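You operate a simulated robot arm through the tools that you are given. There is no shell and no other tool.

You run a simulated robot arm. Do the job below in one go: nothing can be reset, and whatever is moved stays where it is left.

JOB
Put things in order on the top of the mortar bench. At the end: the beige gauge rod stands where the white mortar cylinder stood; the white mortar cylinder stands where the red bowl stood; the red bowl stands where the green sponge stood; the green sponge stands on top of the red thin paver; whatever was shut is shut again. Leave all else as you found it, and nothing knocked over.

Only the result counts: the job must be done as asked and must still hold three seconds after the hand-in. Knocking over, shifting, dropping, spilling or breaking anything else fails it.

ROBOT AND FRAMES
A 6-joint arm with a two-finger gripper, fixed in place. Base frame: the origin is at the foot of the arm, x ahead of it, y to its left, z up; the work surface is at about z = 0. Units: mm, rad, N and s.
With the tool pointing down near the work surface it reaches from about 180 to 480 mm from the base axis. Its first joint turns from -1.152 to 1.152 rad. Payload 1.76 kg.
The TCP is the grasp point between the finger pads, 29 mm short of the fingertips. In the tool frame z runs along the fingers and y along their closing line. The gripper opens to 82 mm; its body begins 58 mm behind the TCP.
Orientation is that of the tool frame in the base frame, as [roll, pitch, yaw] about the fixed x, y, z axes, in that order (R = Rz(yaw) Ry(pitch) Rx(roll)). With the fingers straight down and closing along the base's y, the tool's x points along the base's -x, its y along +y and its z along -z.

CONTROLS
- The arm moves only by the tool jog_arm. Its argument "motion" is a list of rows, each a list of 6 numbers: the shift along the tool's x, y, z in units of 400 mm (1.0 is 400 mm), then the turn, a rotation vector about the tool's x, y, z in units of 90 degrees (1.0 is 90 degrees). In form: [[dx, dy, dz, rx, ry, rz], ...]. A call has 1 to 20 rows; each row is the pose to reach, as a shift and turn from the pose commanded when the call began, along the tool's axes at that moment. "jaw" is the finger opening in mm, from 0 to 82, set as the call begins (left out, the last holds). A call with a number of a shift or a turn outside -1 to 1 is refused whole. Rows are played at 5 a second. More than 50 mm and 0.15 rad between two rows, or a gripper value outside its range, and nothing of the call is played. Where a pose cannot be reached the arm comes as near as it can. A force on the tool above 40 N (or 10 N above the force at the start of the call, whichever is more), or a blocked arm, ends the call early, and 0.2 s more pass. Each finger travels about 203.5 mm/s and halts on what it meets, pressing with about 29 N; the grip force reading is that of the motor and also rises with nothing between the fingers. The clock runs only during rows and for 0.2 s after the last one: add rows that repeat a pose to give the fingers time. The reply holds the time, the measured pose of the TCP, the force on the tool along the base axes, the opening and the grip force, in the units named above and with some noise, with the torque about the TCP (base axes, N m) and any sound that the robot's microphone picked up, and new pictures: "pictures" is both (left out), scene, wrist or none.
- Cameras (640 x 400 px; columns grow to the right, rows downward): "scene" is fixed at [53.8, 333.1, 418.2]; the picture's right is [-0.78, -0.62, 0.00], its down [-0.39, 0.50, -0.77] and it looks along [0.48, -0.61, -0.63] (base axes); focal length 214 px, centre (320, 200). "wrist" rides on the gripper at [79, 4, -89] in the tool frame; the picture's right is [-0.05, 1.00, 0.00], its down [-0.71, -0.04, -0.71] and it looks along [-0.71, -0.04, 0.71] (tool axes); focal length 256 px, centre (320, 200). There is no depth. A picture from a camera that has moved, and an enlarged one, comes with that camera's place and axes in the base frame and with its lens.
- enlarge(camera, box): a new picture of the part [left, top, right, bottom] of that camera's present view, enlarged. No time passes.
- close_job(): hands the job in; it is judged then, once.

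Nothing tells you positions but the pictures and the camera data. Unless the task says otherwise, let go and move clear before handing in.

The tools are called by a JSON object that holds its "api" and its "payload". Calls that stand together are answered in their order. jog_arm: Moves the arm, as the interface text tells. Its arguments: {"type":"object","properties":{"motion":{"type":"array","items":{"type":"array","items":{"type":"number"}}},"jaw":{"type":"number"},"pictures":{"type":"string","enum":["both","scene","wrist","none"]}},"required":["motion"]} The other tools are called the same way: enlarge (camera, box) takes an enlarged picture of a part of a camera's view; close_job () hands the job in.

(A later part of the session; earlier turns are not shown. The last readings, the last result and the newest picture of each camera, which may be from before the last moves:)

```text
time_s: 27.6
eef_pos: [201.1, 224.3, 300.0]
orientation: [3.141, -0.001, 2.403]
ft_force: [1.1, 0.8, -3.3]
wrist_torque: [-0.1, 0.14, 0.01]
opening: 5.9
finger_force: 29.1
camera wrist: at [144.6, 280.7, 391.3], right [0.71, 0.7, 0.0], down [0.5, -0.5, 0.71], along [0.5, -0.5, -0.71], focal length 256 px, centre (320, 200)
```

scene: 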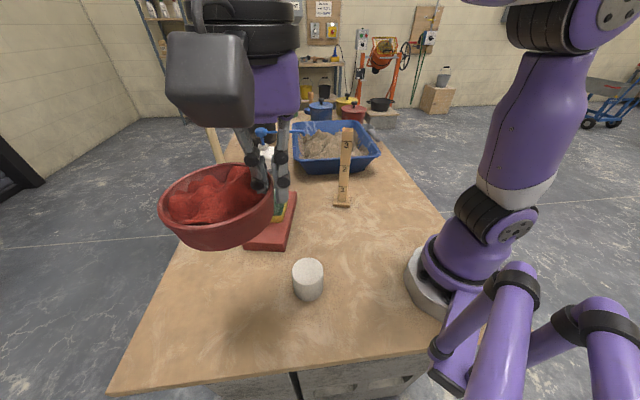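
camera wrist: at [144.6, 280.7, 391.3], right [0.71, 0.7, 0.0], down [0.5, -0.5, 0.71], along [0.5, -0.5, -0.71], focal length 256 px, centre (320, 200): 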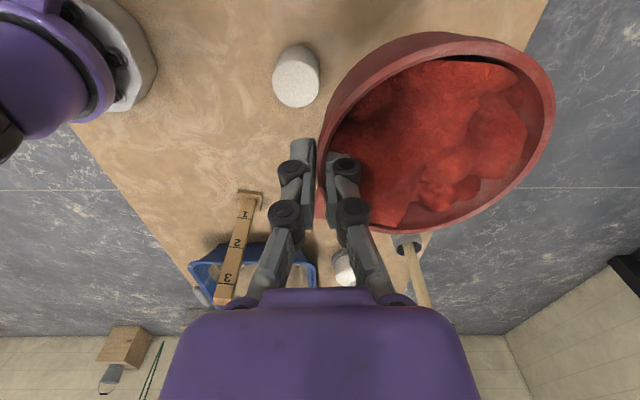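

The bowl is steady at a 259 mm bottom height, above the rod's top. I'll sweep it around the arm in the same radial attitude.

{"api": "jog_arm", "payload": {"motion": [[-0.0393, -0.0035, -0.003, 0, 0, 0.0333], [-0.104, -0.0123, -0.006, 0, 0, 0.0889], [-0.1802, -0.0296, -0.01, 0, 0, 0.1556], [-0.254, -0.0548, -0.015, 0, 0, 0.2222], [-0.3239, -0.0885, -0.02, 0, 0, 0.2889], [-0.3895, -0.1292, -0.02, 0, 0, 0.3556], [-0.4502, -0.1763, -0.02, 0, 0, 0.4222], [-0.5054, -0.2292, -0.02, 0, 0, 0.4889], [-0.5388, -0.2674, -0.02, 0, 0, 0.5333], [-0.5554, -0.2865, -0.02, 0, 0, 0.5556], [-0.5554, -0.2865, -0.02, 0, 0, 0.5556]], "jaw": 0, "pictures": "both"}}

```text
time_s: 30.0
eef_pos: [290.2, -11.5, 309.4]
orientation: [3.141, 0.001, 1.531]
ft_force: [0.0, 0.8, -4.2]
wrist_torque: [0.03, 0.16, 0.02]
opening: 5.9
finger_force: 29.3
camera wrist: at [296.4, 68.4, 399.1], right [1.0, -0.09, 0.0], down [-0.07, -0.7, 0.71], along [-0.07, -0.7, -0.71], focal length 256 px, centre (320, 200)
```

scene: 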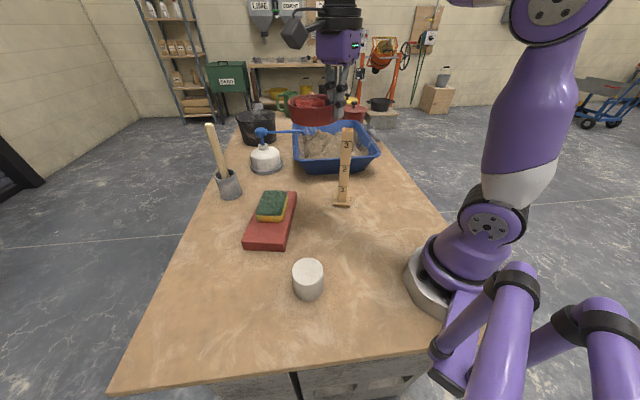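
wrist: 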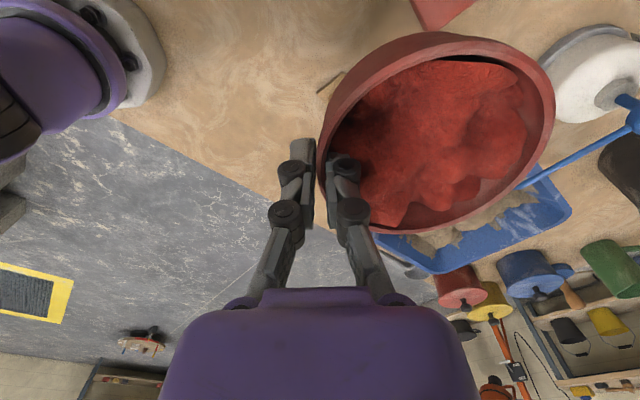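

The bowl is still level and has reached the front. I'll continue the sweep over the rod to above the sponge's former spot.

{"api": "jog_arm", "payload": {"motion": [[-0.0379, -0.002, 0, 0, 0, 0.0333], [-0.1002, -0.013, 0, 0, 0, 0.0889], [-0.1724, -0.0347, 0, 0, 0, 0.1556], [-0.2403, -0.0659, 0, 0, 0, 0.2222], [-0.3014, -0.1081, 0, 0, 0, 0.2889], [-0.3551, -0.1578, 0, 0, 0, 0.3556], [-0.3971, -0.2177, 0, 0, 0, 0.4222], [-0.4255, -0.2854, 0, 0, 0, 0.4889], [-0.4276, -0.3342, 0, 0, 0, 0.5278], [-0.4267, -0.3538, 0, 0, 0, 0.5433], [-0.4267, -0.3538, 0, 0, 0, 0.5433]], "jaw": 0, "pictures": "both"}}

```text
time_s: 32.4
eef_pos: [139.8, -175.0, 309.2]
orientation: [-3.141, -0.001, 0.677]
ft_force: [-0.3, -0.2, -3.6]
wrist_torque: [0.14, 0.11, 0.01]
opening: 6.2
finger_force: 29.1
camera wrist: at [204.5, -128.2, 399.5], right [0.58, -0.81, 0.0], down [-0.57, -0.41, 0.71], along [-0.57, -0.41, -0.71], focal length 256 px, centre (320, 200)
```

scene: 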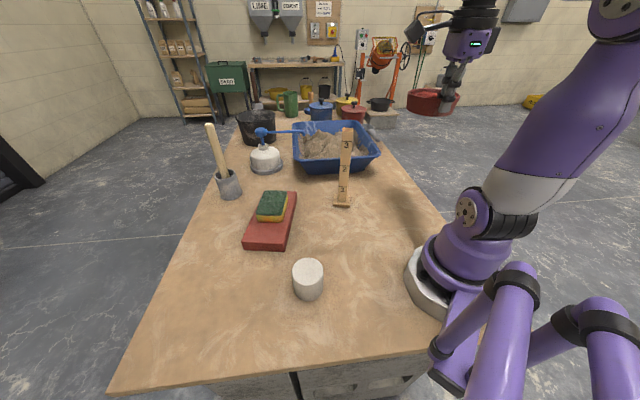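
wrist: 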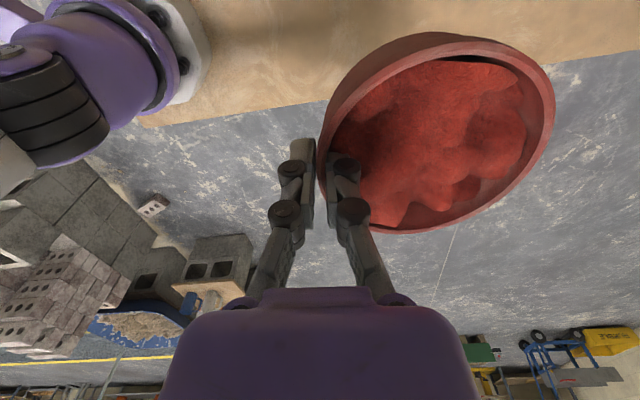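

The bowl is above the former sponge spot with its centre a few millimetres off. I'll correct that while lowering to just above the bench.

{"api": "jog_arm", "payload": {"motion": [[0, 0.003, 0.05, 0, 0, 0], [0, 0.0073, 0.13, 0, 0, 0], [0, 0.0073, 0.22, 0, 0, 0], [0, 0.0073, 0.31, 0, 0, 0], [0, 0.0073, 0.4, 0, 0, 0], [0, 0.0073, 0.49, 0, 0, 0], [0, 0.0073, 0.56, 0, 0, 0], [0, 0.0073, 0.61, 0, 0, 0], [0, 0.0073, 0.635, 0, 0, 0], [0, 0.0073, 0.635, 0, 0, 0]], "jaw": 0, "pictures": "both"}}

{"api": "enlarge", "payload": {"camera": "scene", "box": [320, 130, 480, 230]}}

```text
time_s: 34.6
eef_pos: [142.8, -177.1, 56.5]
orientation: [-3.141, 0.0, 0.676]
ft_force: [-0.6, -0.5, -3.0]
wrist_torque: [0.15, 0.12, 0.02]
opening: 6.0
finger_force: 28.8
camera wrist: at [207.4, -130.9, 145.5], right [0.58, -0.81, 0.0], down [-0.57, -0.41, 0.71], along [-0.57, -0.41, -0.71], focal length 256 px, centre (320, 200)
```

scene: 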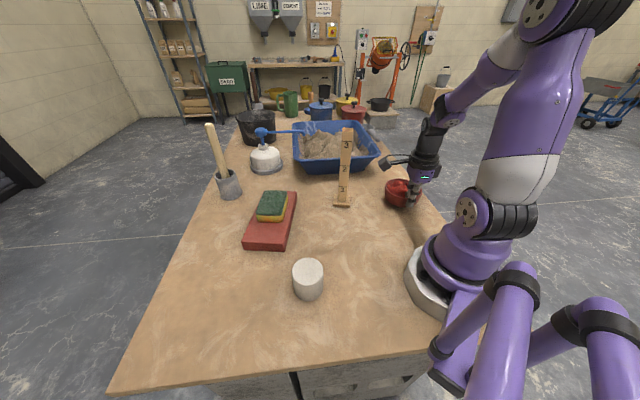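
wrist: 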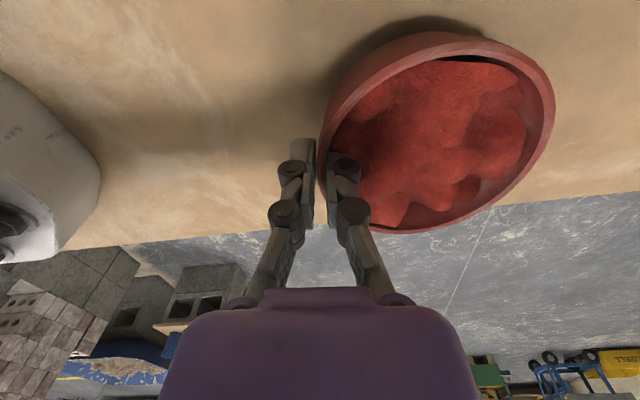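

```text
4.00 times, centred on (400, 180) of scene
camera zoom: at [53.8, 333.1, 418.3], right [-0.78, -0.62, 0.0], down [-0.39, 0.5, -0.77], along [0.48, -0.61, -0.63], focal length 858 px, centre (0, 280)
```

zoom: 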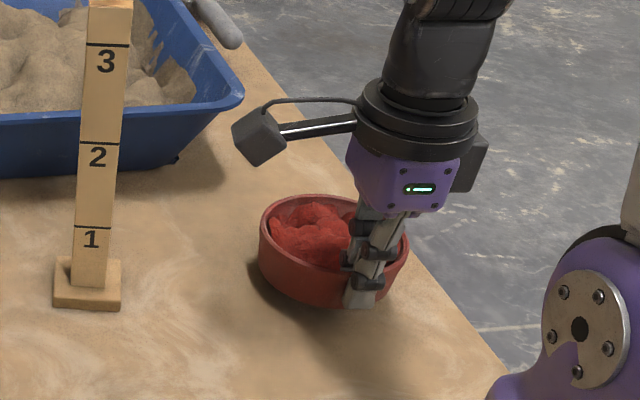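

The bowl hovers about 15 mm above the spot with its centre at about (174,-216). I'll lower it the last bit gently.

{"api": "jog_arm", "payload": {"motion": [[-0.001, -0.001, 0.01, 0, 0, 0], [-0.002, -0.002, 0.02, 0, 0, 0], [-0.003, -0.002, 0.028, 0, 0, 0], [-0.003, -0.002, 0.032, 0, 0, 0], [-0.003, -0.002, 0.032, 0, 0, 0]], "jaw": 0, "pictures": "none"}}

```text
time_s: 35.8
eef_pos: [140.6, -178.5, 42.4]
orientation: [-3.141, 0.0, 0.677]
ft_force: [-0.3, 0.7, -1.1]
wrist_torque: [0.07, 0.02, 0.04]
opening: 6.0
finger_force: 29.0
```

Contact is starting, since the load dropped from about 3 N to 1 N. I'll go one or two millimetres more.

{"api": "jog_arm", "payload": {"motion": [[0, 0, 0.0025, 0, 0, 0], [0, 0, 0.004, 0, 0, 0], [0, 0, 0.004, 0, 0, 0]], "jaw": 0, "pictures": "wrist"}}

```text
time_s: 36.6
eef_pos: [140.7, -178.5, 40.5]
orientation: [3.139, 0.001, 0.678]
ft_force: [0.0, 0.2, -2.5]
wrist_torque: [-0.03, 0.04, 0.02]
opening: 6.1
finger_force: 28.6
camera wrist: at [204.8, -131.8, 131.6], right [0.58, -0.81, 0.0], down [-0.57, -0.41, 0.71], along [-0.57, -0.41, -0.71], focal length 256 px, centre (320, 200)
```

wrist: 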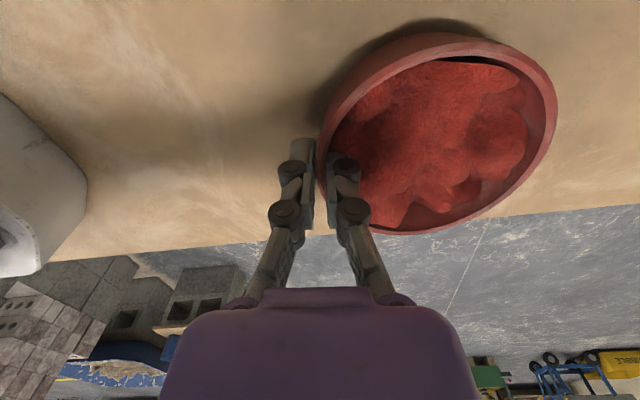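

The far edge of the bowl is resting and the gripper still carries part of the weight. I'll ease it down a bit more.

{"api": "jog_arm", "payload": {"motion": [[0, 0, 0.0025, 0, 0, 0], [0, 0, 0.0045, 0, 0, 0], [0, 0, 0.0045, 0, 0, 0]], "jaw": 0, "pictures": "none"}}

```text
time_s: 37.4
eef_pos: [141.5, -177.4, 39.7]
orientation: [3.141, -0.001, 0.677]
ft_force: [-8.5, 4.0, 31.5]
wrist_torque: [0.1, 0.3, 0.0]
opening: 5.8
finger_force: 29.1
```

The bowl is fully down now. I'll relieve about a millimetre of press, open to 20 mm, then rise straight out.

{"api": "jog_arm", "payload": {"motion": [[0, 0, -0.002, 0, 0, 0], [0, 0, -0.003, 0, 0, 0], [0, 0, -0.003, 0, 0, 0]], "jaw": 0, "pictures": "none"}}

{"api": "jog_arm", "payload": {"motion": [[0, 0, 0, 0, 0, 0], [0, 0, 0, 0, 0, 0]], "jaw": 18, "pictures": "wrist"}}

```text
time_s: 38.2
eef_pos: [141.4, -177.5, 39.9]
orientation: [3.141, -0.002, 0.678]
ft_force: [-0.8, 0.1, -1.4]
wrist_torque: [-0.01, 0.02, 0.02]
opening: 6.0
finger_force: 28.8
```

```text
time_s: 38.8
eef_pos: [141.5, -178.1, 40.7]
orientation: [3.14, -0.002, 0.678]
ft_force: [-0.6, 0.1, -1.0]
wrist_torque: [-0.04, -0.01, 0.0]
opening: 18.2
finger_force: 0.1
camera wrist: at [205.4, -131.9, 130.7], right [0.58, -0.81, 0.0], down [-0.57, -0.41, 0.71], along [-0.57, -0.41, -0.71], focal length 256 px, centre (320, 200)
```

wrist: 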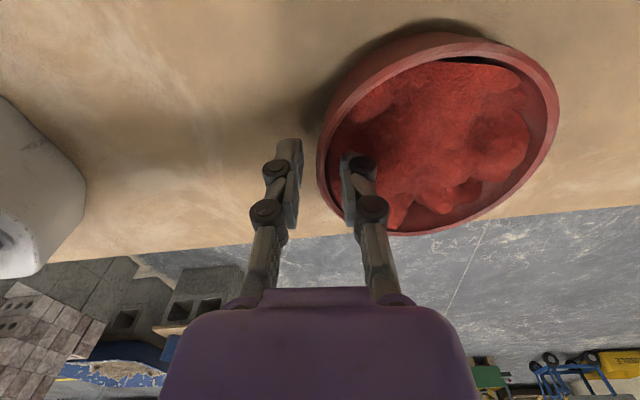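

The bowl is released with its centre at about (172.5,-216). I'll rise straight up out of it.

{"api": "jog_arm", "payload": {"motion": [[0, 0, -0.03, 0, 0, 0], [0, 0, -0.08, 0, 0, 0], [0, 0, -0.16, 0, 0, 0], [0, 0, -0.26, 0, 0, 0], [0, 0, -0.36, 0, 0, 0], [0, 0, -0.46, 0, 0, 0], [0, 0, -0.56, 0, 0, 0], [0, 0, -0.65, 0, 0, 0], [0, 0, -0.65, 0, 0, 0]], "jaw": 18, "pictures": "both"}}

{"api": "enlarge", "payload": {"camera": "scene", "box": [320, 130, 480, 230]}}

{"api": "enlarge", "payload": {"camera": "scene", "box": [260, 240, 360, 310]}}

```text
time_s: 40.8
eef_pos: [138.5, -176.7, 298.8]
orientation: [3.141, 0.0, 0.676]
ft_force: [-0.9, 0.5, 0.4]
wrist_torque: [-0.01, -0.02, 0.0]
opening: 18.0
finger_force: 0.0
camera wrist: at [202.0, -131.1, 388.6], right [0.58, -0.81, 0.0], down [-0.57, -0.41, 0.71], along [-0.57, -0.41, -0.71], focal length 256 px, centre (320, 200)
```

scene: 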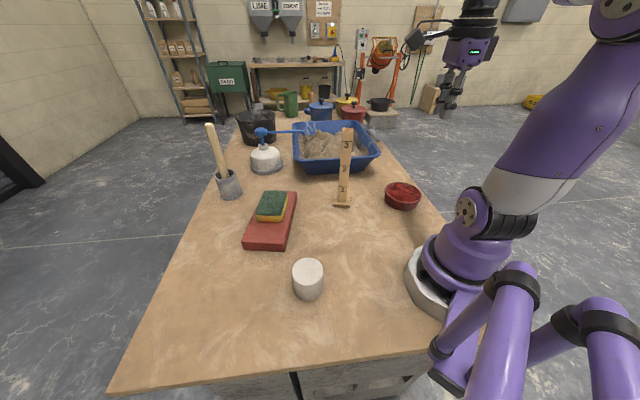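
wrist: 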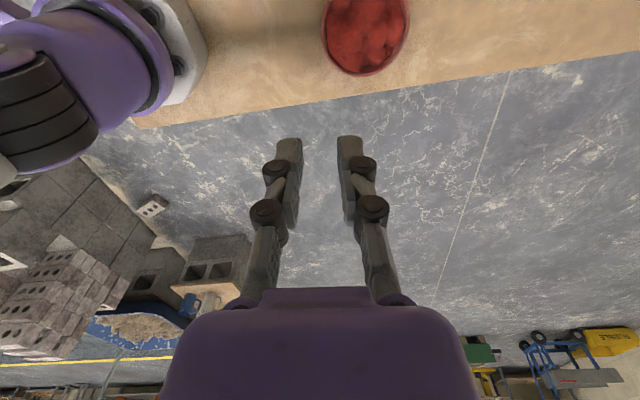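

```text
4.00 times, centred on (400, 180) of scene
camera zoom: at [53.8, 333.1, 418.2], right [-0.78, -0.62, 0.0], down [-0.39, 0.5, -0.77], along [0.48, -0.61, -0.63], focal length 858 px, centre (0, 280)
```

zoom: 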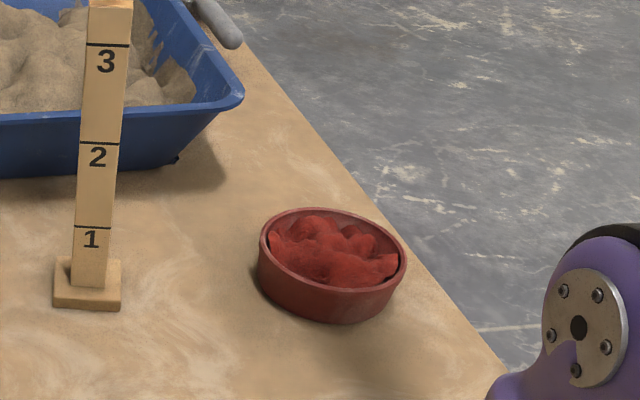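

```text
5.71 times, centred on (310, 275) of scene
camera zoom: at [53.8, 333.1, 418.2], right [-0.78, -0.62, 0.0], down [-0.39, 0.5, -0.77], along [0.48, -0.61, -0.63], focal length 1226 px, centre (377, -229)
```

zoom: 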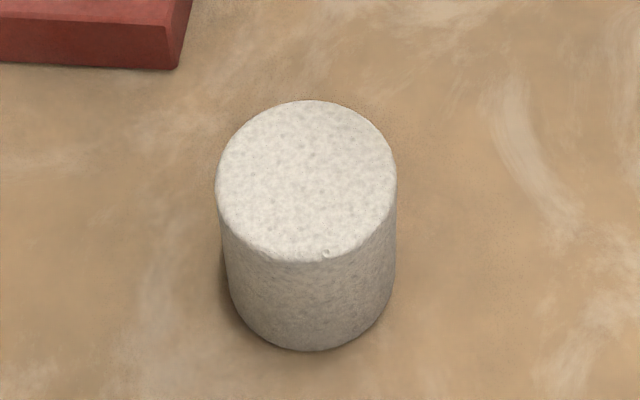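

The bowl stands where the sponge was. The white cylinder measures about 60 mm across and 57 mm high, near (214,168). I'll swing back over the rod and turn the hand back to the tangential jaw line.

{"api": "jog_arm", "payload": {"motion": [[0.0373, 0.0083, 0, 0, 0, -0.0833], [0.0757, 0.014, 0, 0, 0, -0.1667], [0.1151, 0.0172, 0, 0, 0, -0.25], [0.1551, 0.0176, 0, 0, 0, -0.3333], [0.1957, 0.0152, 0, 0, 0, -0.4167], [0.2366, 0.0099, 0, 0, 0, -0.5], [0.2777, 0.0018, 0, 0, 0, -0.5833], [0.3186, -0.0094, 0, 0, 0, -0.6667], [0.3593, -0.0235, 0, 0, 0, -0.75], [0.3995, -0.0406, 0, 0, 0, -0.8333], [0.4389, -0.0607, 0, 0, 0, -0.9167], [0.4773, -0.084, 0, 0, 0, -1.0], [0.4773, -0.084, 0, 0, 0, -1.0]], "jaw": 18, "pictures": "scene"}}

```text
time_s: 43.6
eef_pos: [267.6, -31.9, 298.9]
orientation: [3.14, 0.0, 2.253]
ft_force: [0.1, 0.0, 0.0]
wrist_torque: [0.02, -0.01, 0.01]
opening: 17.8
finger_force: 0.1
```

scene: 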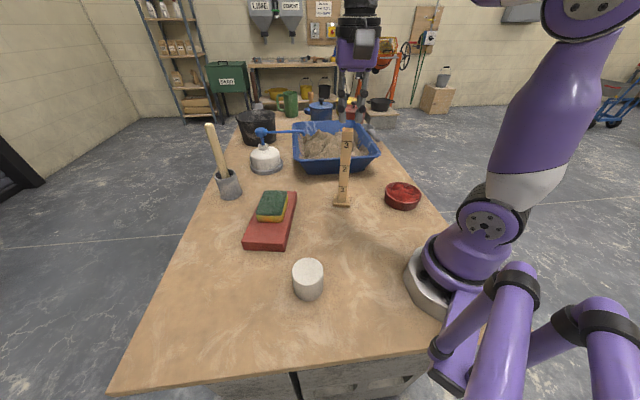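

The path is clear. Next I'll move back over the white cylinder with open jaws, to a view pose slightly inward of it.

{"api": "jog_arm", "payload": {"motion": [[0.0396, 0.0051, 0.01, 0, 0, -0.0825], [0.0793, 0.0102, 0.03, 0, 0, -0.165], [0.1189, 0.0153, 0.055, 0, 0, -0.2475], [0.1585, 0.0203, 0.08, 0, 0, -0.33], [0.1981, 0.0254, 0.105, 0, 0, -0.4125], [0.2378, 0.0305, 0.13, 0, 0, -0.495], [0.2774, 0.0356, 0.155, 0, 0, -0.5775], [0.317, 0.0407, 0.18, 0, 0, -0.66], [0.3566, 0.0458, 0.2, 0, 0, -0.7425], [0.3963, 0.0508, 0.22, 0, 0, -0.825], [0.4359, 0.0559, 0.24, 0, 0, -0.9075], [0.4755, 0.061, 0.2475, 0, 0, -0.99], [0.4755, 0.061, 0.2475, 0, 0, -0.99]], "jaw": 82, "pictures": "both"}}

{"api": "enlarge", "payload": {"camera": "wrist", "box": [220, 20, 420, 145]}}

```text
time_s: 46.4
eef_pos: [168.0, 131.0, 200.4]
orientation: [-3.141, 0.0, -2.478]
ft_force: [-0.5, 0.1, 1.0]
wrist_torque: [0.0, 0.01, 0.02]
opening: 82.0
finger_force: 0.0
camera wrist: at [103.1, 84.2, 290.9], right [-0.57, 0.82, 0.0], down [0.58, 0.41, 0.71], along [0.58, 0.41, -0.71], focal length 256 px, centre (320, 200)
```

scene: 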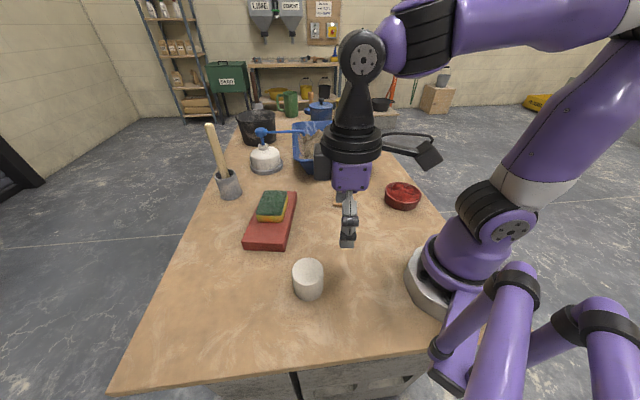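
wrist: 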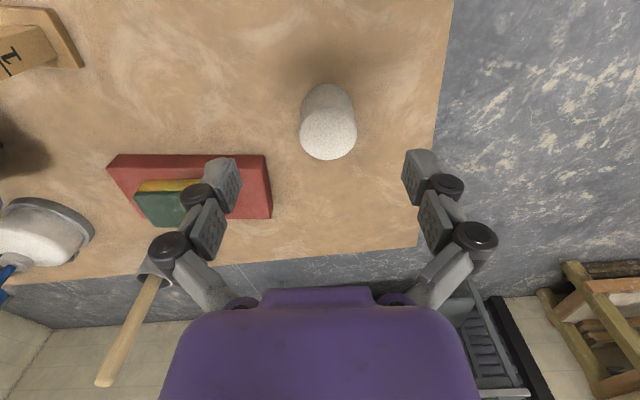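

```text
3.20 times, centred on (320, 82) of wrist
camera zoom: at [103.1, 84.2, 290.9], right [-0.57, 0.82, 0.0], down [0.58, 0.41, 0.71], along [0.58, 0.41, -0.71], focal length 819 px, centre (320, 576)
```

zoom: 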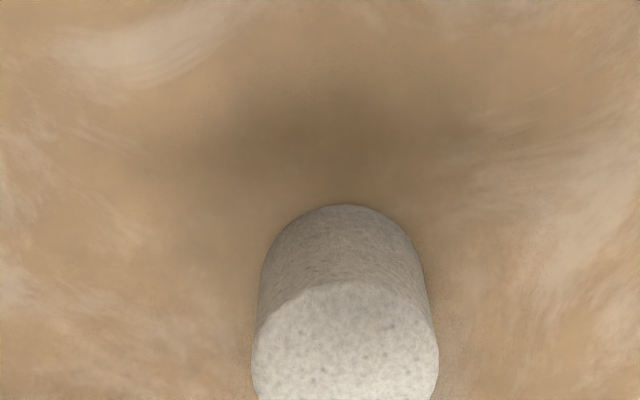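

The cylinder's centre measures about (212.5,170). Its destination is about 505 mm out, so I'll hold it with the hand tilted about 16° outward, which keeps the jaw pads flat on its sides. I'll hover above it with that tilt first.

{"api": "jog_arm", "payload": {"motion": [[-0.037, 0.002, 0.05, 0, -0.0445, 0], [-0.074, 0.004, 0.11, 0, -0.089, 0], [-0.111, 0.006, 0.17, 0, -0.1335, 0], [-0.1477, 0.0082, 0.226, 0, -0.178, 0], [-0.1477, 0.0082, 0.226, 0, -0.178, 0]], "jaw": 82, "pictures": "both"}}

```text
time_s: 47.6
eef_pos: [213.8, 167.9, 109.1]
orientation: [3.141, 0.282, -2.478]
ft_force: [-0.4, -0.1, 1.3]
wrist_torque: [-0.02, 0.03, -0.01]
opening: 82.1
finger_force: 0.0
camera wrist: at [131.0, 109.1, 174.0], right [-0.57, 0.82, 0.01], down [0.4, 0.27, 0.88], along [0.71, 0.51, -0.48], focal length 256 px, centre (320, 200)
```

scene: 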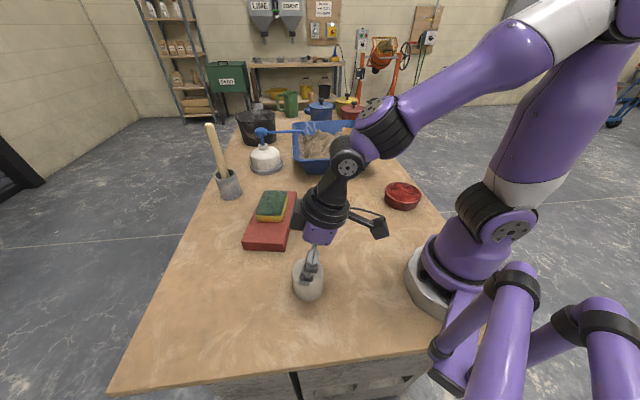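
wrist: 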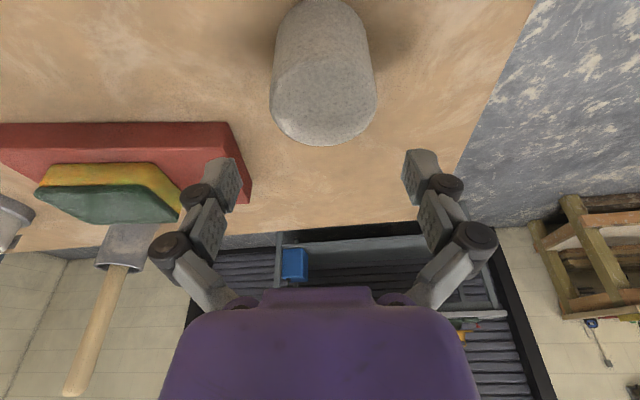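

The tilt is right and the cylinder is centred between the jaws. I'll descend vertically to grasp height.

{"api": "jog_arm", "payload": {"motion": [[0.0139, 0.002, 0.048, 0, 0, 0], [0.0278, 0.003, 0.096, 0, 0, 0], [0.0417, 0.003, 0.144, 0, 0, 0], [0.0508, 0.003, 0.1753, 0, 0, 0], [0.0508, 0.003, 0.1753, 0, 0, 0]], "jaw": 82, "pictures": "both"}}

{"api": "enlarge", "payload": {"camera": "scene", "box": [250, 200, 400, 320]}}

```text
time_s: 48.8
eef_pos: [212.4, 170.0, 36.9]
orientation: [3.141, 0.279, -2.479]
ft_force: [0.1, 0.2, 0.4]
wrist_torque: [0.0, -0.02, -0.02]
opening: 81.9
finger_force: 0.1
camera wrist: at [129.6, 111.9, 100.8], right [-0.57, 0.82, 0.01], down [0.4, 0.27, 0.87], along [0.71, 0.51, -0.48], focal length 256 px, centre (320, 200)
```

scene: 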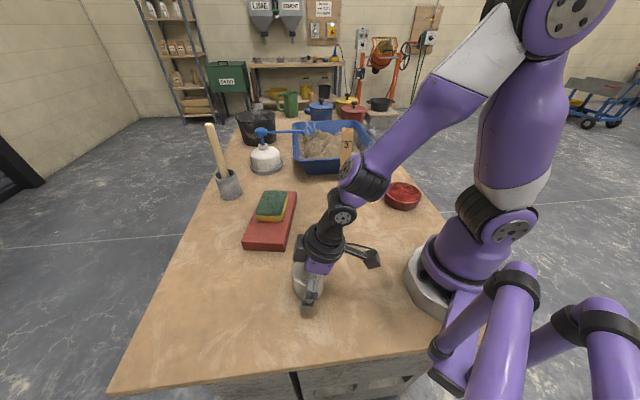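
wrist: 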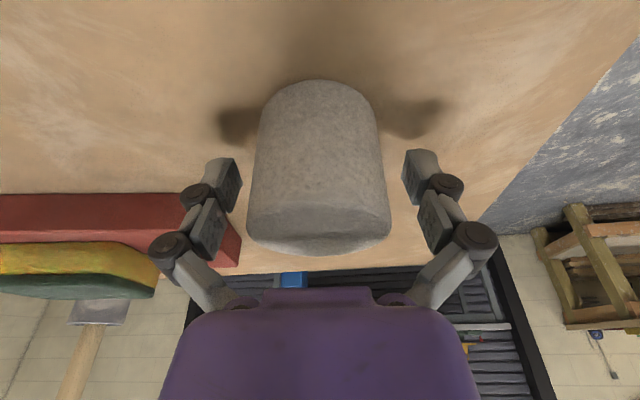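

```text
3.33 times, centred on (325, 260) of scene
camera zoom: at [53.8, 333.1, 418.2], right [-0.78, -0.62, 0.0], down [-0.39, 0.5, -0.77], along [0.48, -0.61, -0.63], focal length 715 px, centre (303, 0)
```

zoom: 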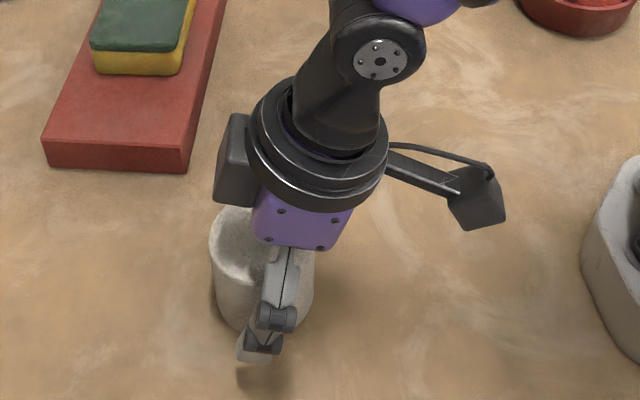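

The cylinder is well between the pads, so I'll close on it.

{"api": "jog_arm", "payload": {"motion": [[0, 0, 0, 0, 0, 0], [0, 0, 0, 0, 0, 0], [0, 0, 0, 0, 0, 0]], "jaw": 40, "pictures": "wrist"}}

```text
time_s: 49.6
eef_pos: [212.7, 171.6, 35.5]
orientation: [-3.141, 0.283, -2.479]
ft_force: [4.0, -1.2, 8.5]
wrist_torque: [-0.12, -0.21, -0.03]
opening: 58.2
finger_force: 29.6
camera wrist: at [130.1, 112.1, 101.1], right [-0.57, 0.82, 0.01], down [0.4, 0.27, 0.88], along [0.71, 0.51, -0.48], focal length 256 px, centre (320, 200)
```

wrist: 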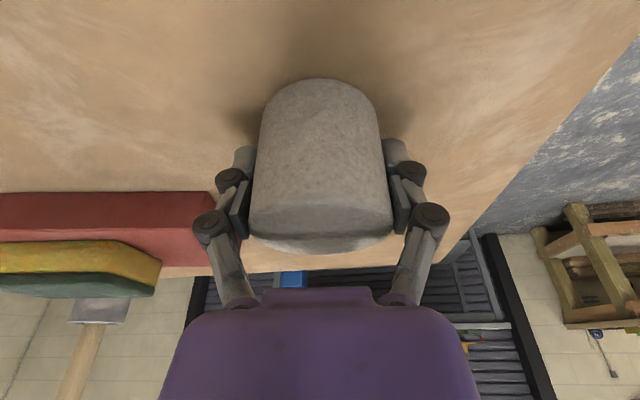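

The cylinder is held at 58 mm with its original centre at about (213,171). I'll lift it 40 mm and carry it out toward the bowl's former spot.

{"api": "jog_arm", "payload": {"motion": [[-0.0035, 0, -0.012, 0, 0, 0], [-0.0104, 0, -0.036, 0, 0, 0], [-0.0194, 0, -0.0673, 0, 0, 0], [-0.0277, 0, -0.0961, 0, 0, 0], [-0.095, 0.0259, -0.0767, -0.0038, 0, -0.0132], [-0.1623, 0.0518, -0.0572, -0.0076, 0, -0.0264], [-0.2296, 0.0777, -0.0378, -0.0114, 0, -0.0396], [-0.2969, 0.1036, -0.0184, -0.0153, 0, -0.0528], [-0.3641, 0.1295, 0.001, -0.0191, 0, -0.066], [-0.4314, 0.1554, 0.0205, -0.0229, 0, -0.0792], [-0.4987, 0.1813, 0.0399, -0.0267, 0, -0.0924], [-0.566, 0.2072, 0.0593, -0.0305, 0, -0.1056], [-0.566, 0.2072, 0.0593, -0.0305, 0, -0.1056]], "jaw": 40, "pictures": "both"}}

```text
time_s: 52.4
eef_pos: [339.6, 375.0, 79.0]
orientation: [3.141, 0.279, -2.307]
ft_force: [-1.0, -0.4, -3.5]
wrist_torque: [0.0, 0.02, -0.05]
opening: 58.4
finger_force: 29.7
camera wrist: at [268.1, 303.5, 143.5], right [-0.71, 0.71, 0.01], down [0.35, 0.33, 0.87], along [0.61, 0.62, -0.49], focal length 256 px, centre (320, 200)
```

scene: 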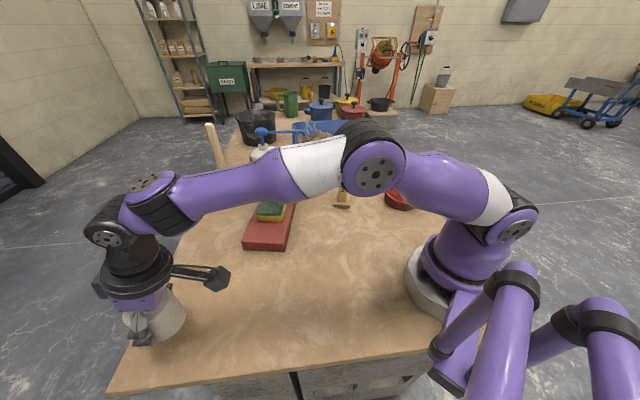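
wrist: 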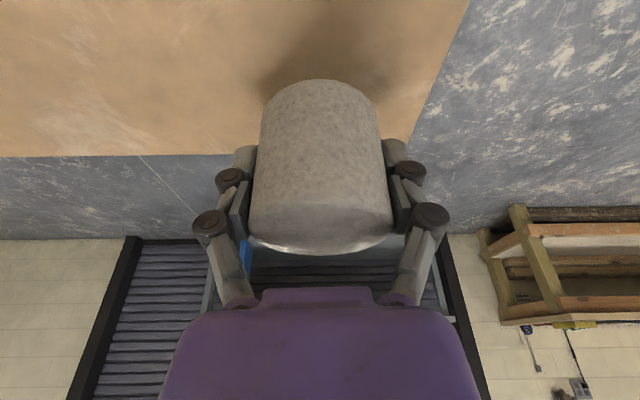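

It's over the bowl's former spot with about 2 mm error. I'll lower most of the way with a small radial correction.

{"api": "jog_arm", "payload": {"motion": [[0.009, 0, 0.024, 0, 0, 0], [0.018, 0, 0.054, 0, 0, 0], [0.026, 0, 0.078, 0, 0, 0], [0.0299, 0, 0.0902, 0, 0, 0], [0.0299, 0, 0.0902, 0, 0, 0]], "jaw": 40, "pictures": "both"}}

```text
time_s: 53.6
eef_pos: [337.4, 372.8, 38.2]
orientation: [-3.141, 0.28, -2.308]
ft_force: [1.0, -0.1, -3.1]
wrist_torque: [-0.03, 0.05, -0.01]
opening: 58.4
finger_force: 28.5
camera wrist: at [265.4, 301.2, 104.1], right [-0.71, 0.71, 0.01], down [0.35, 0.33, 0.87], along [0.61, 0.62, -0.48], focal length 256 px, centre (320, 200)
```

scene: 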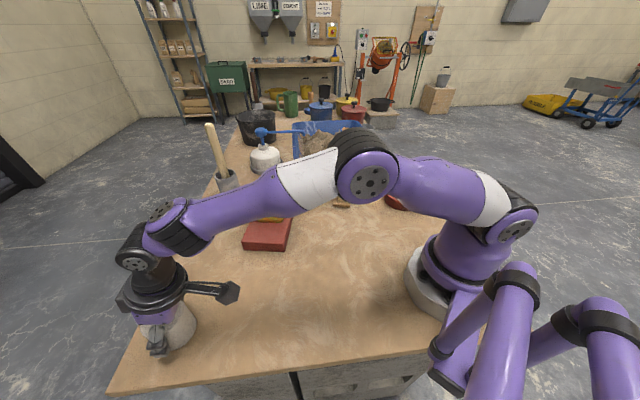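
wrist: 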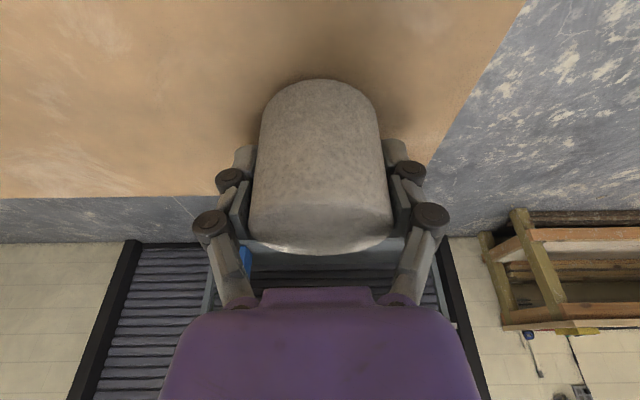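

About 3 mm remains, so I'll lower in tiny steps until contact.

{"api": "jog_arm", "payload": {"motion": [[0.0, 0, 0.005, 0, 0, 0], [0.0, 0, 0.008, 0, 0, 0], [0.0, 0, 0.008, 0, 0, 0]], "jaw": 40, "pictures": "none"}}

```text
time_s: 54.4
eef_pos: [338.3, 373.6, 36.1]
orientation: [-3.141, 0.28, -2.305]
ft_force: [-0.5, -1.1, -0.2]
wrist_torque: [-0.03, -0.06, -0.02]
opening: 58.2
finger_force: 29.3
```

The bench has taken up the weight. I'll press one more millimetre and then check before releasing.

{"api": "jog_arm", "payload": {"motion": [[0.0006, 0, 0.0022, 0, 0, 0], [0.0006, 0, 0.0022, 0, 0, 0]], "jaw": 40, "pictures": "none"}}

```text
time_s: 55.0
eef_pos: [337.4, 375.3, 35.9]
orientation: [3.141, 0.283, -2.307]
ft_force: [-4.9, -6.1, 21.6]
wrist_torque: [-0.18, 0.07, -0.19]
opening: 58.5
finger_force: 28.8
```

Firm contact now. I'll relax the press slightly and open the jaws.

{"api": "jog_arm", "payload": {"motion": [[-0.0005, 0, -0.0018, 0, 0, 0], [-0.0005, 0, -0.0018, 0, 0, 0]], "jaw": 40, "pictures": "none"}}

{"api": "jog_arm", "payload": {"motion": [[0, 0, 0, 0, 0, 0], [0, 0, 0, 0, 0, 0], [0, 0, 0, 0, 0, 0]], "jaw": 82, "pictures": "wrist"}}

```text
time_s: 55.6
eef_pos: [338.6, 375.2, 36.2]
orientation: [-3.141, 0.283, -2.305]
ft_force: [2.9, 6.7, 11.5]
wrist_torque: [0.3, -0.28, 0.08]
opening: 58.6
finger_force: 28.9
```

```text
time_s: 56.4
eef_pos: [338.8, 373.9, 35.5]
orientation: [3.141, 0.279, -2.309]
ft_force: [0.0, -0.1, -0.5]
wrist_torque: [0.0, -0.01, 0.01]
opening: 82.0
finger_force: 0.0
camera wrist: at [266.7, 301.6, 100.3], right [-0.71, 0.71, 0.01], down [0.35, 0.33, 0.87], along [0.61, 0.62, -0.48], focal length 256 px, centre (320, 200)
```

wrist: 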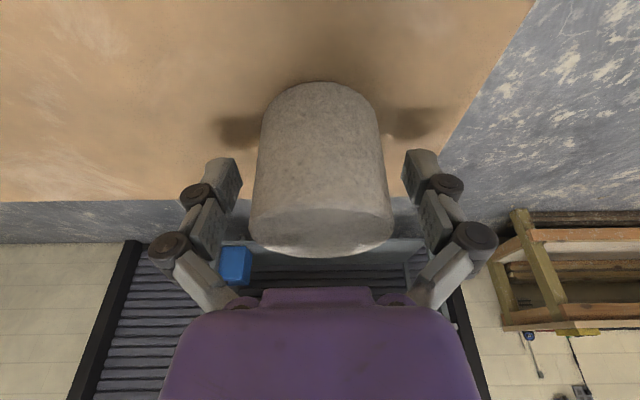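

The white cylinder stands freely at the bowl's former spot. I'll back the hand off along its own axis, then raise and straighten it.

{"api": "jog_arm", "payload": {"motion": [[0, 0, -0.04, 0, 0, 0], [0, 0, -0.1, 0, 0, 0], [0, 0, -0.17, 0, 0, 0], [0, 0, -0.25, 0, 0, 0], [0.0415, 0, -0.32, 0, 0.0297, 0], [0.083, 0, -0.39, 0, 0.0593, 0], [0.1245, 0, -0.46, 0, 0.089, 0], [0.166, 0, -0.53, 0, 0.1187, 0], [0.2075, 0, -0.6, 0, 0.1483, 0], [0.249, 0, -0.67, 0, 0.178, 0], [0.249, 0, -0.67, 0, 0.178, 0]], "jaw": 82, "pictures": "both"}}

{"api": "enlarge", "payload": {"camera": "scene", "box": [100, 250, 260, 370]}}

{"api": "enlarge", "payload": {"camera": "scene", "box": [280, 110, 400, 220]}}

```text
time_s: 58.8
eef_pos: [227.3, 247.0, 266.7]
orientation: [3.139, -0.001, -2.308]
ft_force: [-1.0, 0.0, 0.7]
wrist_torque: [-0.01, 0.03, 0.01]
opening: 82.0
finger_force: 0.1
camera wrist: at [169.8, 191.5, 357.5], right [-0.7, 0.71, 0.0], down [0.5, 0.5, 0.71], along [0.5, 0.5, -0.71], focal length 256 px, centre (320, 200)
```

scene: 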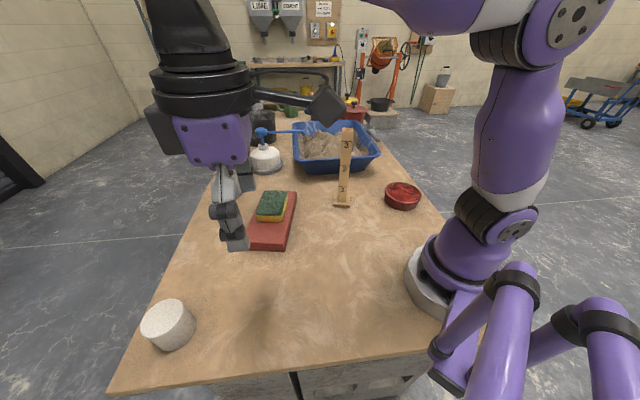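
wrist: 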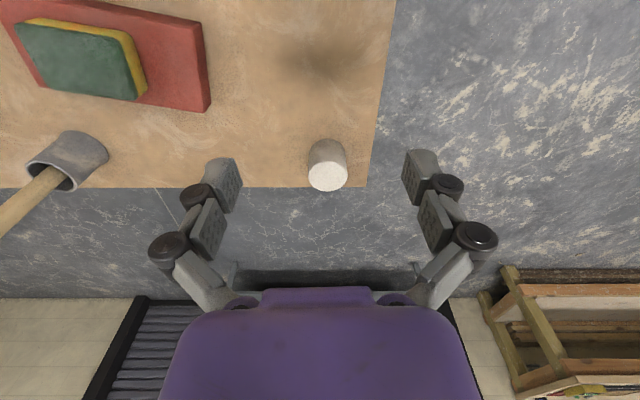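

```text
3.33 times, centred on (180, 310) of scene
camera zoom: at [53.8, 333.1, 418.2], right [-0.78, -0.62, 0.0], down [-0.39, 0.5, -0.77], along [0.48, -0.61, -0.63], focal length 715 px, centre (787, -167)
```

zoom: 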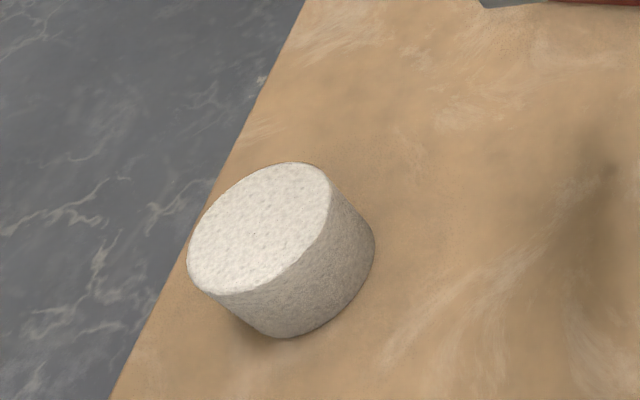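

```text
3.64 times, centred on (340, 165) of scene
camera zoom: at [53.8, 333.1, 418.2], right [-0.78, -0.62, 0.0], down [-0.39, 0.5, -0.77], along [0.48, -0.61, -0.63], focal length 780 px, centre (247, 327)
```

zoom: 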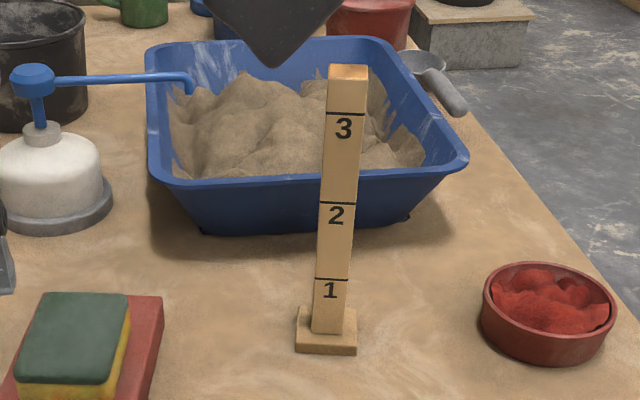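

The cylinder stands upright at its new place and everything else is undisturbed. Now for the rod: a square section of about 25 mm on a 50 mm foot near (309,-97), turned about 32°. I'll move to a view pose next to its top.

{"api": "jog_arm", "payload": {"motion": [[0.041, -0.0509, -0.0018, 0, 0, 0.0808], [0.0819, -0.1018, -0.0036, 0, 0, 0.1616], [0.1229, -0.1527, -0.0054, 0, 0, 0.2424], [0.1638, -0.2036, -0.0072, 0, 0, 0.3232], [0.2048, -0.2545, -0.009, 0, 0, 0.404], [0.2458, -0.3055, -0.0108, 0, 0, 0.4848], [0.2867, -0.3564, -0.0126, 0, 0, 0.5657], [0.3277, -0.4073, -0.0144, 0, 0, 0.6465], [0.3687, -0.4582, -0.0162, 0, 0, 0.7273], [0.4096, -0.5091, -0.018, 0, 0, 0.8081], [0.4506, -0.56, -0.02, 0, 0, 0.8889], [0.4506, -0.56, -0.02, 0, 0, 0.8889]], "jaw": 60, "pictures": "none"}}

{"api": "jog_arm", "payload": {"motion": [[0, 0, 0, 0, 0, 0.08], [0, 0, 0, 0, 0, 0.16], [0, 0, 0, 0, 0, 0.24], [0, 0, 0, 0, 0, 0.287], [0, 0, 0, 0, 0, 0.287]], "jaw": 60, "pictures": "both"}}

{"api": "enlarge", "payload": {"camera": "wrist", "box": [200, 0, 440, 200]}}

```text
time_s: 61.4
eef_pos: [266.9, -36.3, 273.8]
orientation: [-3.141, 0.0, 2.579]
ft_force: [0.6, -0.1, 0.2]
wrist_torque: [0.02, 0.04, 0.01]
opening: 60.0
finger_force: 0.1
```

```text
time_s: 62.6
eef_pos: [267.2, -35.5, 273.0]
orientation: [3.141, 0.0, 2.127]
ft_force: [0.3, 0.8, 0.7]
wrist_torque: [-0.01, -0.02, 0.01]
opening: 59.7
finger_force: 0.1
camera wrist: at [229.3, 33.6, 363.7], right [0.88, 0.48, 0.0], down [0.34, -0.62, 0.71], along [0.34, -0.62, -0.71], focal length 256 px, centre (320, 200)
```

scene: 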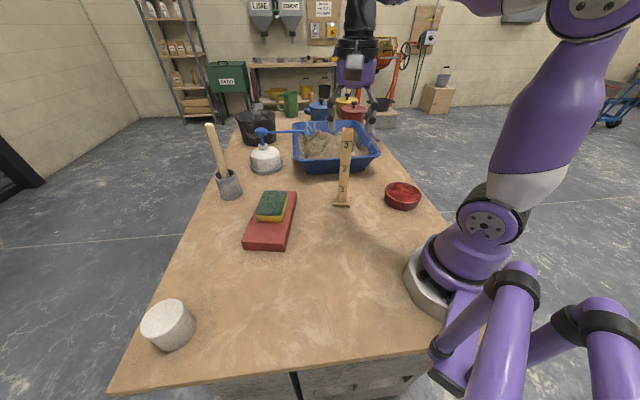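
wrist: 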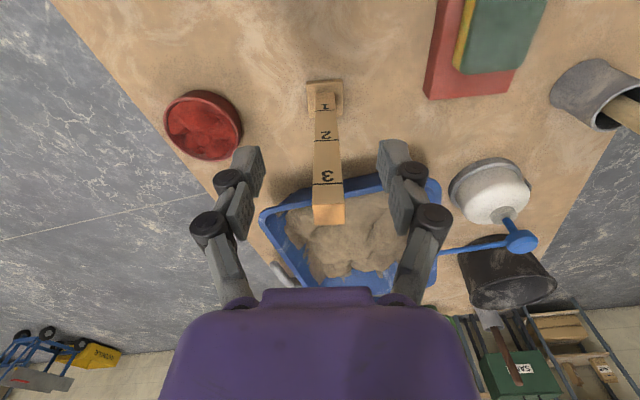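

```text
2.00 times, centred on (320, 100) of wrist
camera zoom: at [229.3, 33.6, 363.7], right [0.88, 0.48, 0.0], down [0.34, -0.62, 0.71], along [0.34, -0.62, -0.71], focal length 512 px, centre (320, 400)
```

zoom: 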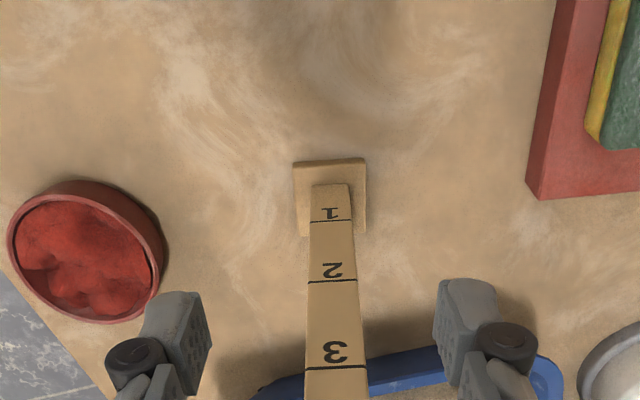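

The jaws are aligned with the rod to within a degree. The rod centre is about (309,-97) and its top is about 226 mm high. I'll move directly over it, staying above its top.

{"api": "jog_arm", "payload": {"motion": [[-0.062, 0.0025, -0.005, 0, 0, -0.003], [-0.124, 0.005, -0.005, 0, 0, -0.006], [-0.1858, 0.008, -0.005, 0, 0, -0.009], [-0.1858, 0.008, -0.005, 0, 0, -0.009]], "jaw": 60, "pictures": "both"}}

{"api": "enlarge", "payload": {"camera": "wrist", "box": [200, 0, 440, 200]}}

{"api": "enlarge", "payload": {"camera": "scene", "box": [280, 40, 420, 220]}}

```text
time_s: 63.6
eef_pos: [309.9, -99.0, 277.0]
orientation: [3.141, 0.0, 2.143]
ft_force: [-0.6, -0.5, 0.6]
wrist_torque: [0.01, 0.03, -0.02]
opening: 59.8
finger_force: 0.1
camera wrist: at [269.9, -29.8, 367.3], right [0.87, 0.5, 0.0], down [0.35, -0.61, 0.71], along [0.35, -0.61, -0.71], focal length 256 px, centre (320, 200)
```

scene: 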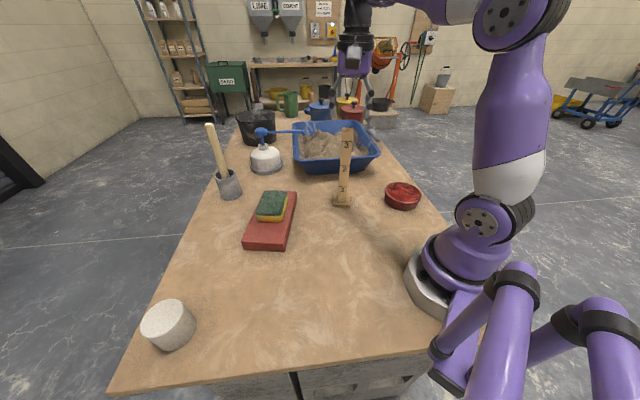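
wrist: 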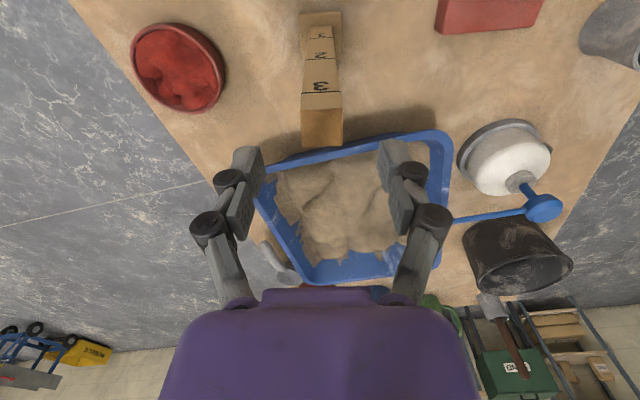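

```text
2.00 times, centred on (320, 100) of wrist
camera zoom: at [269.9, -29.8, 367.3], right [0.87, 0.5, 0.0], down [0.35, -0.61, 0.71], along [0.35, -0.61, -0.71], focal length 512 px, centre (320, 400)
```

zoom: 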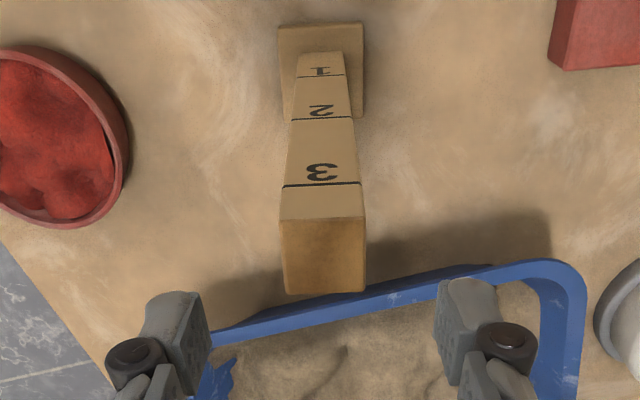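

```text
2.22 times, centred on (350, 130) of scene
camera zoom: at [53.8, 333.1, 418.2], right [-0.78, -0.62, 0.0], down [-0.39, 0.5, -0.77], along [0.48, -0.61, -0.63], focal length 477 px, centre (253, 356)
```

zoom: 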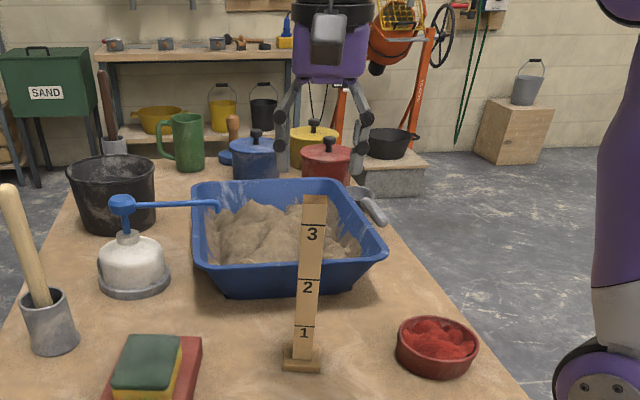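

The rod's top is centred between the jaws. I'll lower the jaws around its upper part, keeping the palm above its top.

{"api": "jog_arm", "payload": {"motion": [[0.002, 0.002, 0.05, 0, 0, 0.006], [0.003, 0.002, 0.12, 0, 0, 0.006], [0.003, 0.002, 0.19, 0, 0, 0.006], [0.003, 0.002, 0.228, 0, 0, 0.006], [0.003, 0.002, 0.228, 0, 0, 0.006]], "jaw": 60, "pictures": "both"}}

{"api": "enlarge", "payload": {"camera": "scene", "box": [280, 40, 420, 220]}}

```text
time_s: 64.8
eef_pos: [308.7, -97.6, 185.2]
orientation: [-3.14, 0.0, 2.135]
ft_force: [0.0, 1.1, -0.3]
wrist_torque: [-0.02, 0.0, 0.01]
opening: 60.1
finger_force: 0.1
camera wrist: at [269.1, -27.6, 274.4], right [0.87, 0.49, 0.0], down [0.34, -0.62, 0.71], along [0.35, -0.62, -0.71], focal length 256 px, centre (320, 200)
```

scene: 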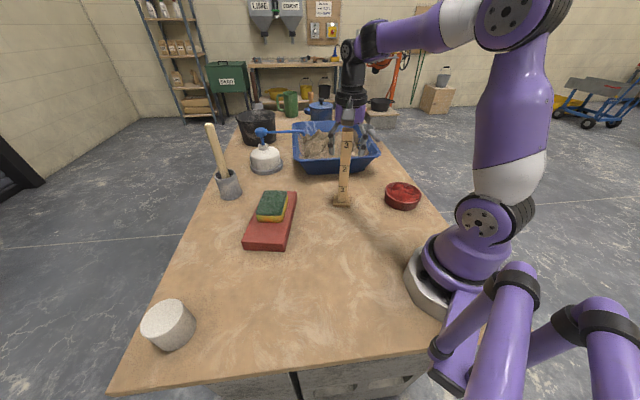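
wrist: 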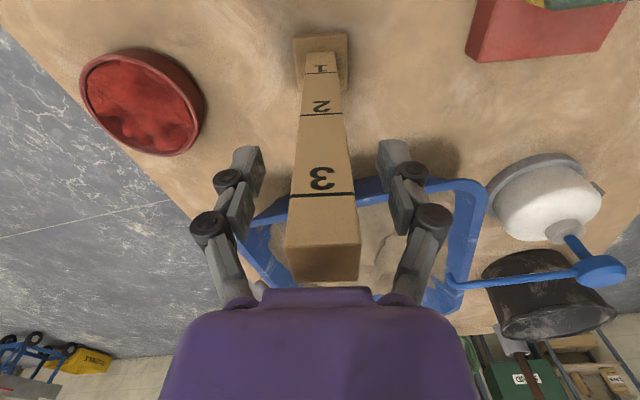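

```text
2.22 times, centred on (350, 130) of scene
camera zoom: at [53.8, 333.1, 418.2], right [-0.78, -0.62, 0.0], down [-0.39, 0.5, -0.77], along [0.48, -0.61, -0.63], focal length 477 px, centre (253, 356)
```

zoom: 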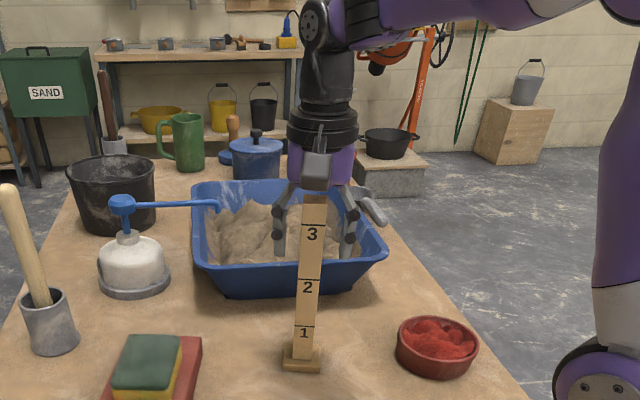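

The rod stands between the jaws with the palm clear of its top. I'll close on it.

{"api": "jog_arm", "payload": {"motion": [[0, 0, 0, 0, 0, 0], [0, 0, 0, 0, 0, 0], [0, 0, 0, 0, 0, 0]], "jaw": 10, "pictures": "both"}}

```text
time_s: 65.6
eef_pos: [309.6, -96.0, 185.1]
orientation: [3.139, 0.002, 2.134]
ft_force: [2.1, 0.9, 13.7]
wrist_torque: [-0.1, -0.18, 0.03]
opening: 25.2
finger_force: 29.2
camera wrist: at [269.3, -27.7, 275.0], right [0.87, 0.49, 0.0], down [0.34, -0.62, 0.71], along [0.35, -0.62, -0.71], focal length 256 px, centre (320, 200)
```

scene: 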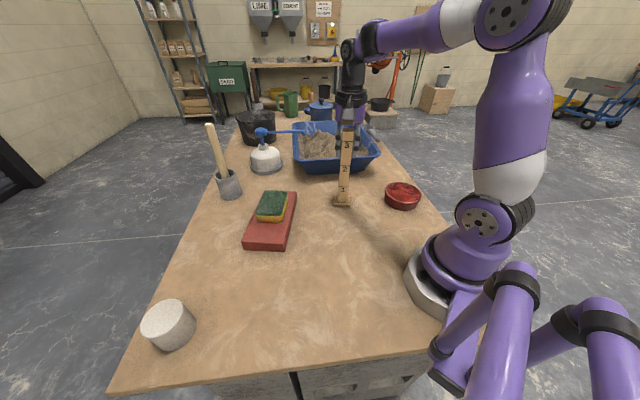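
wrist: 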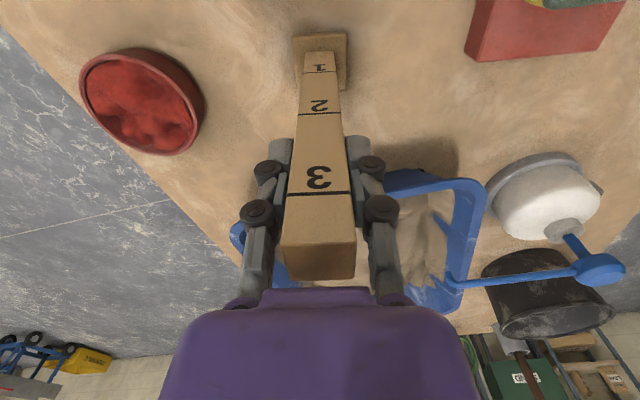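

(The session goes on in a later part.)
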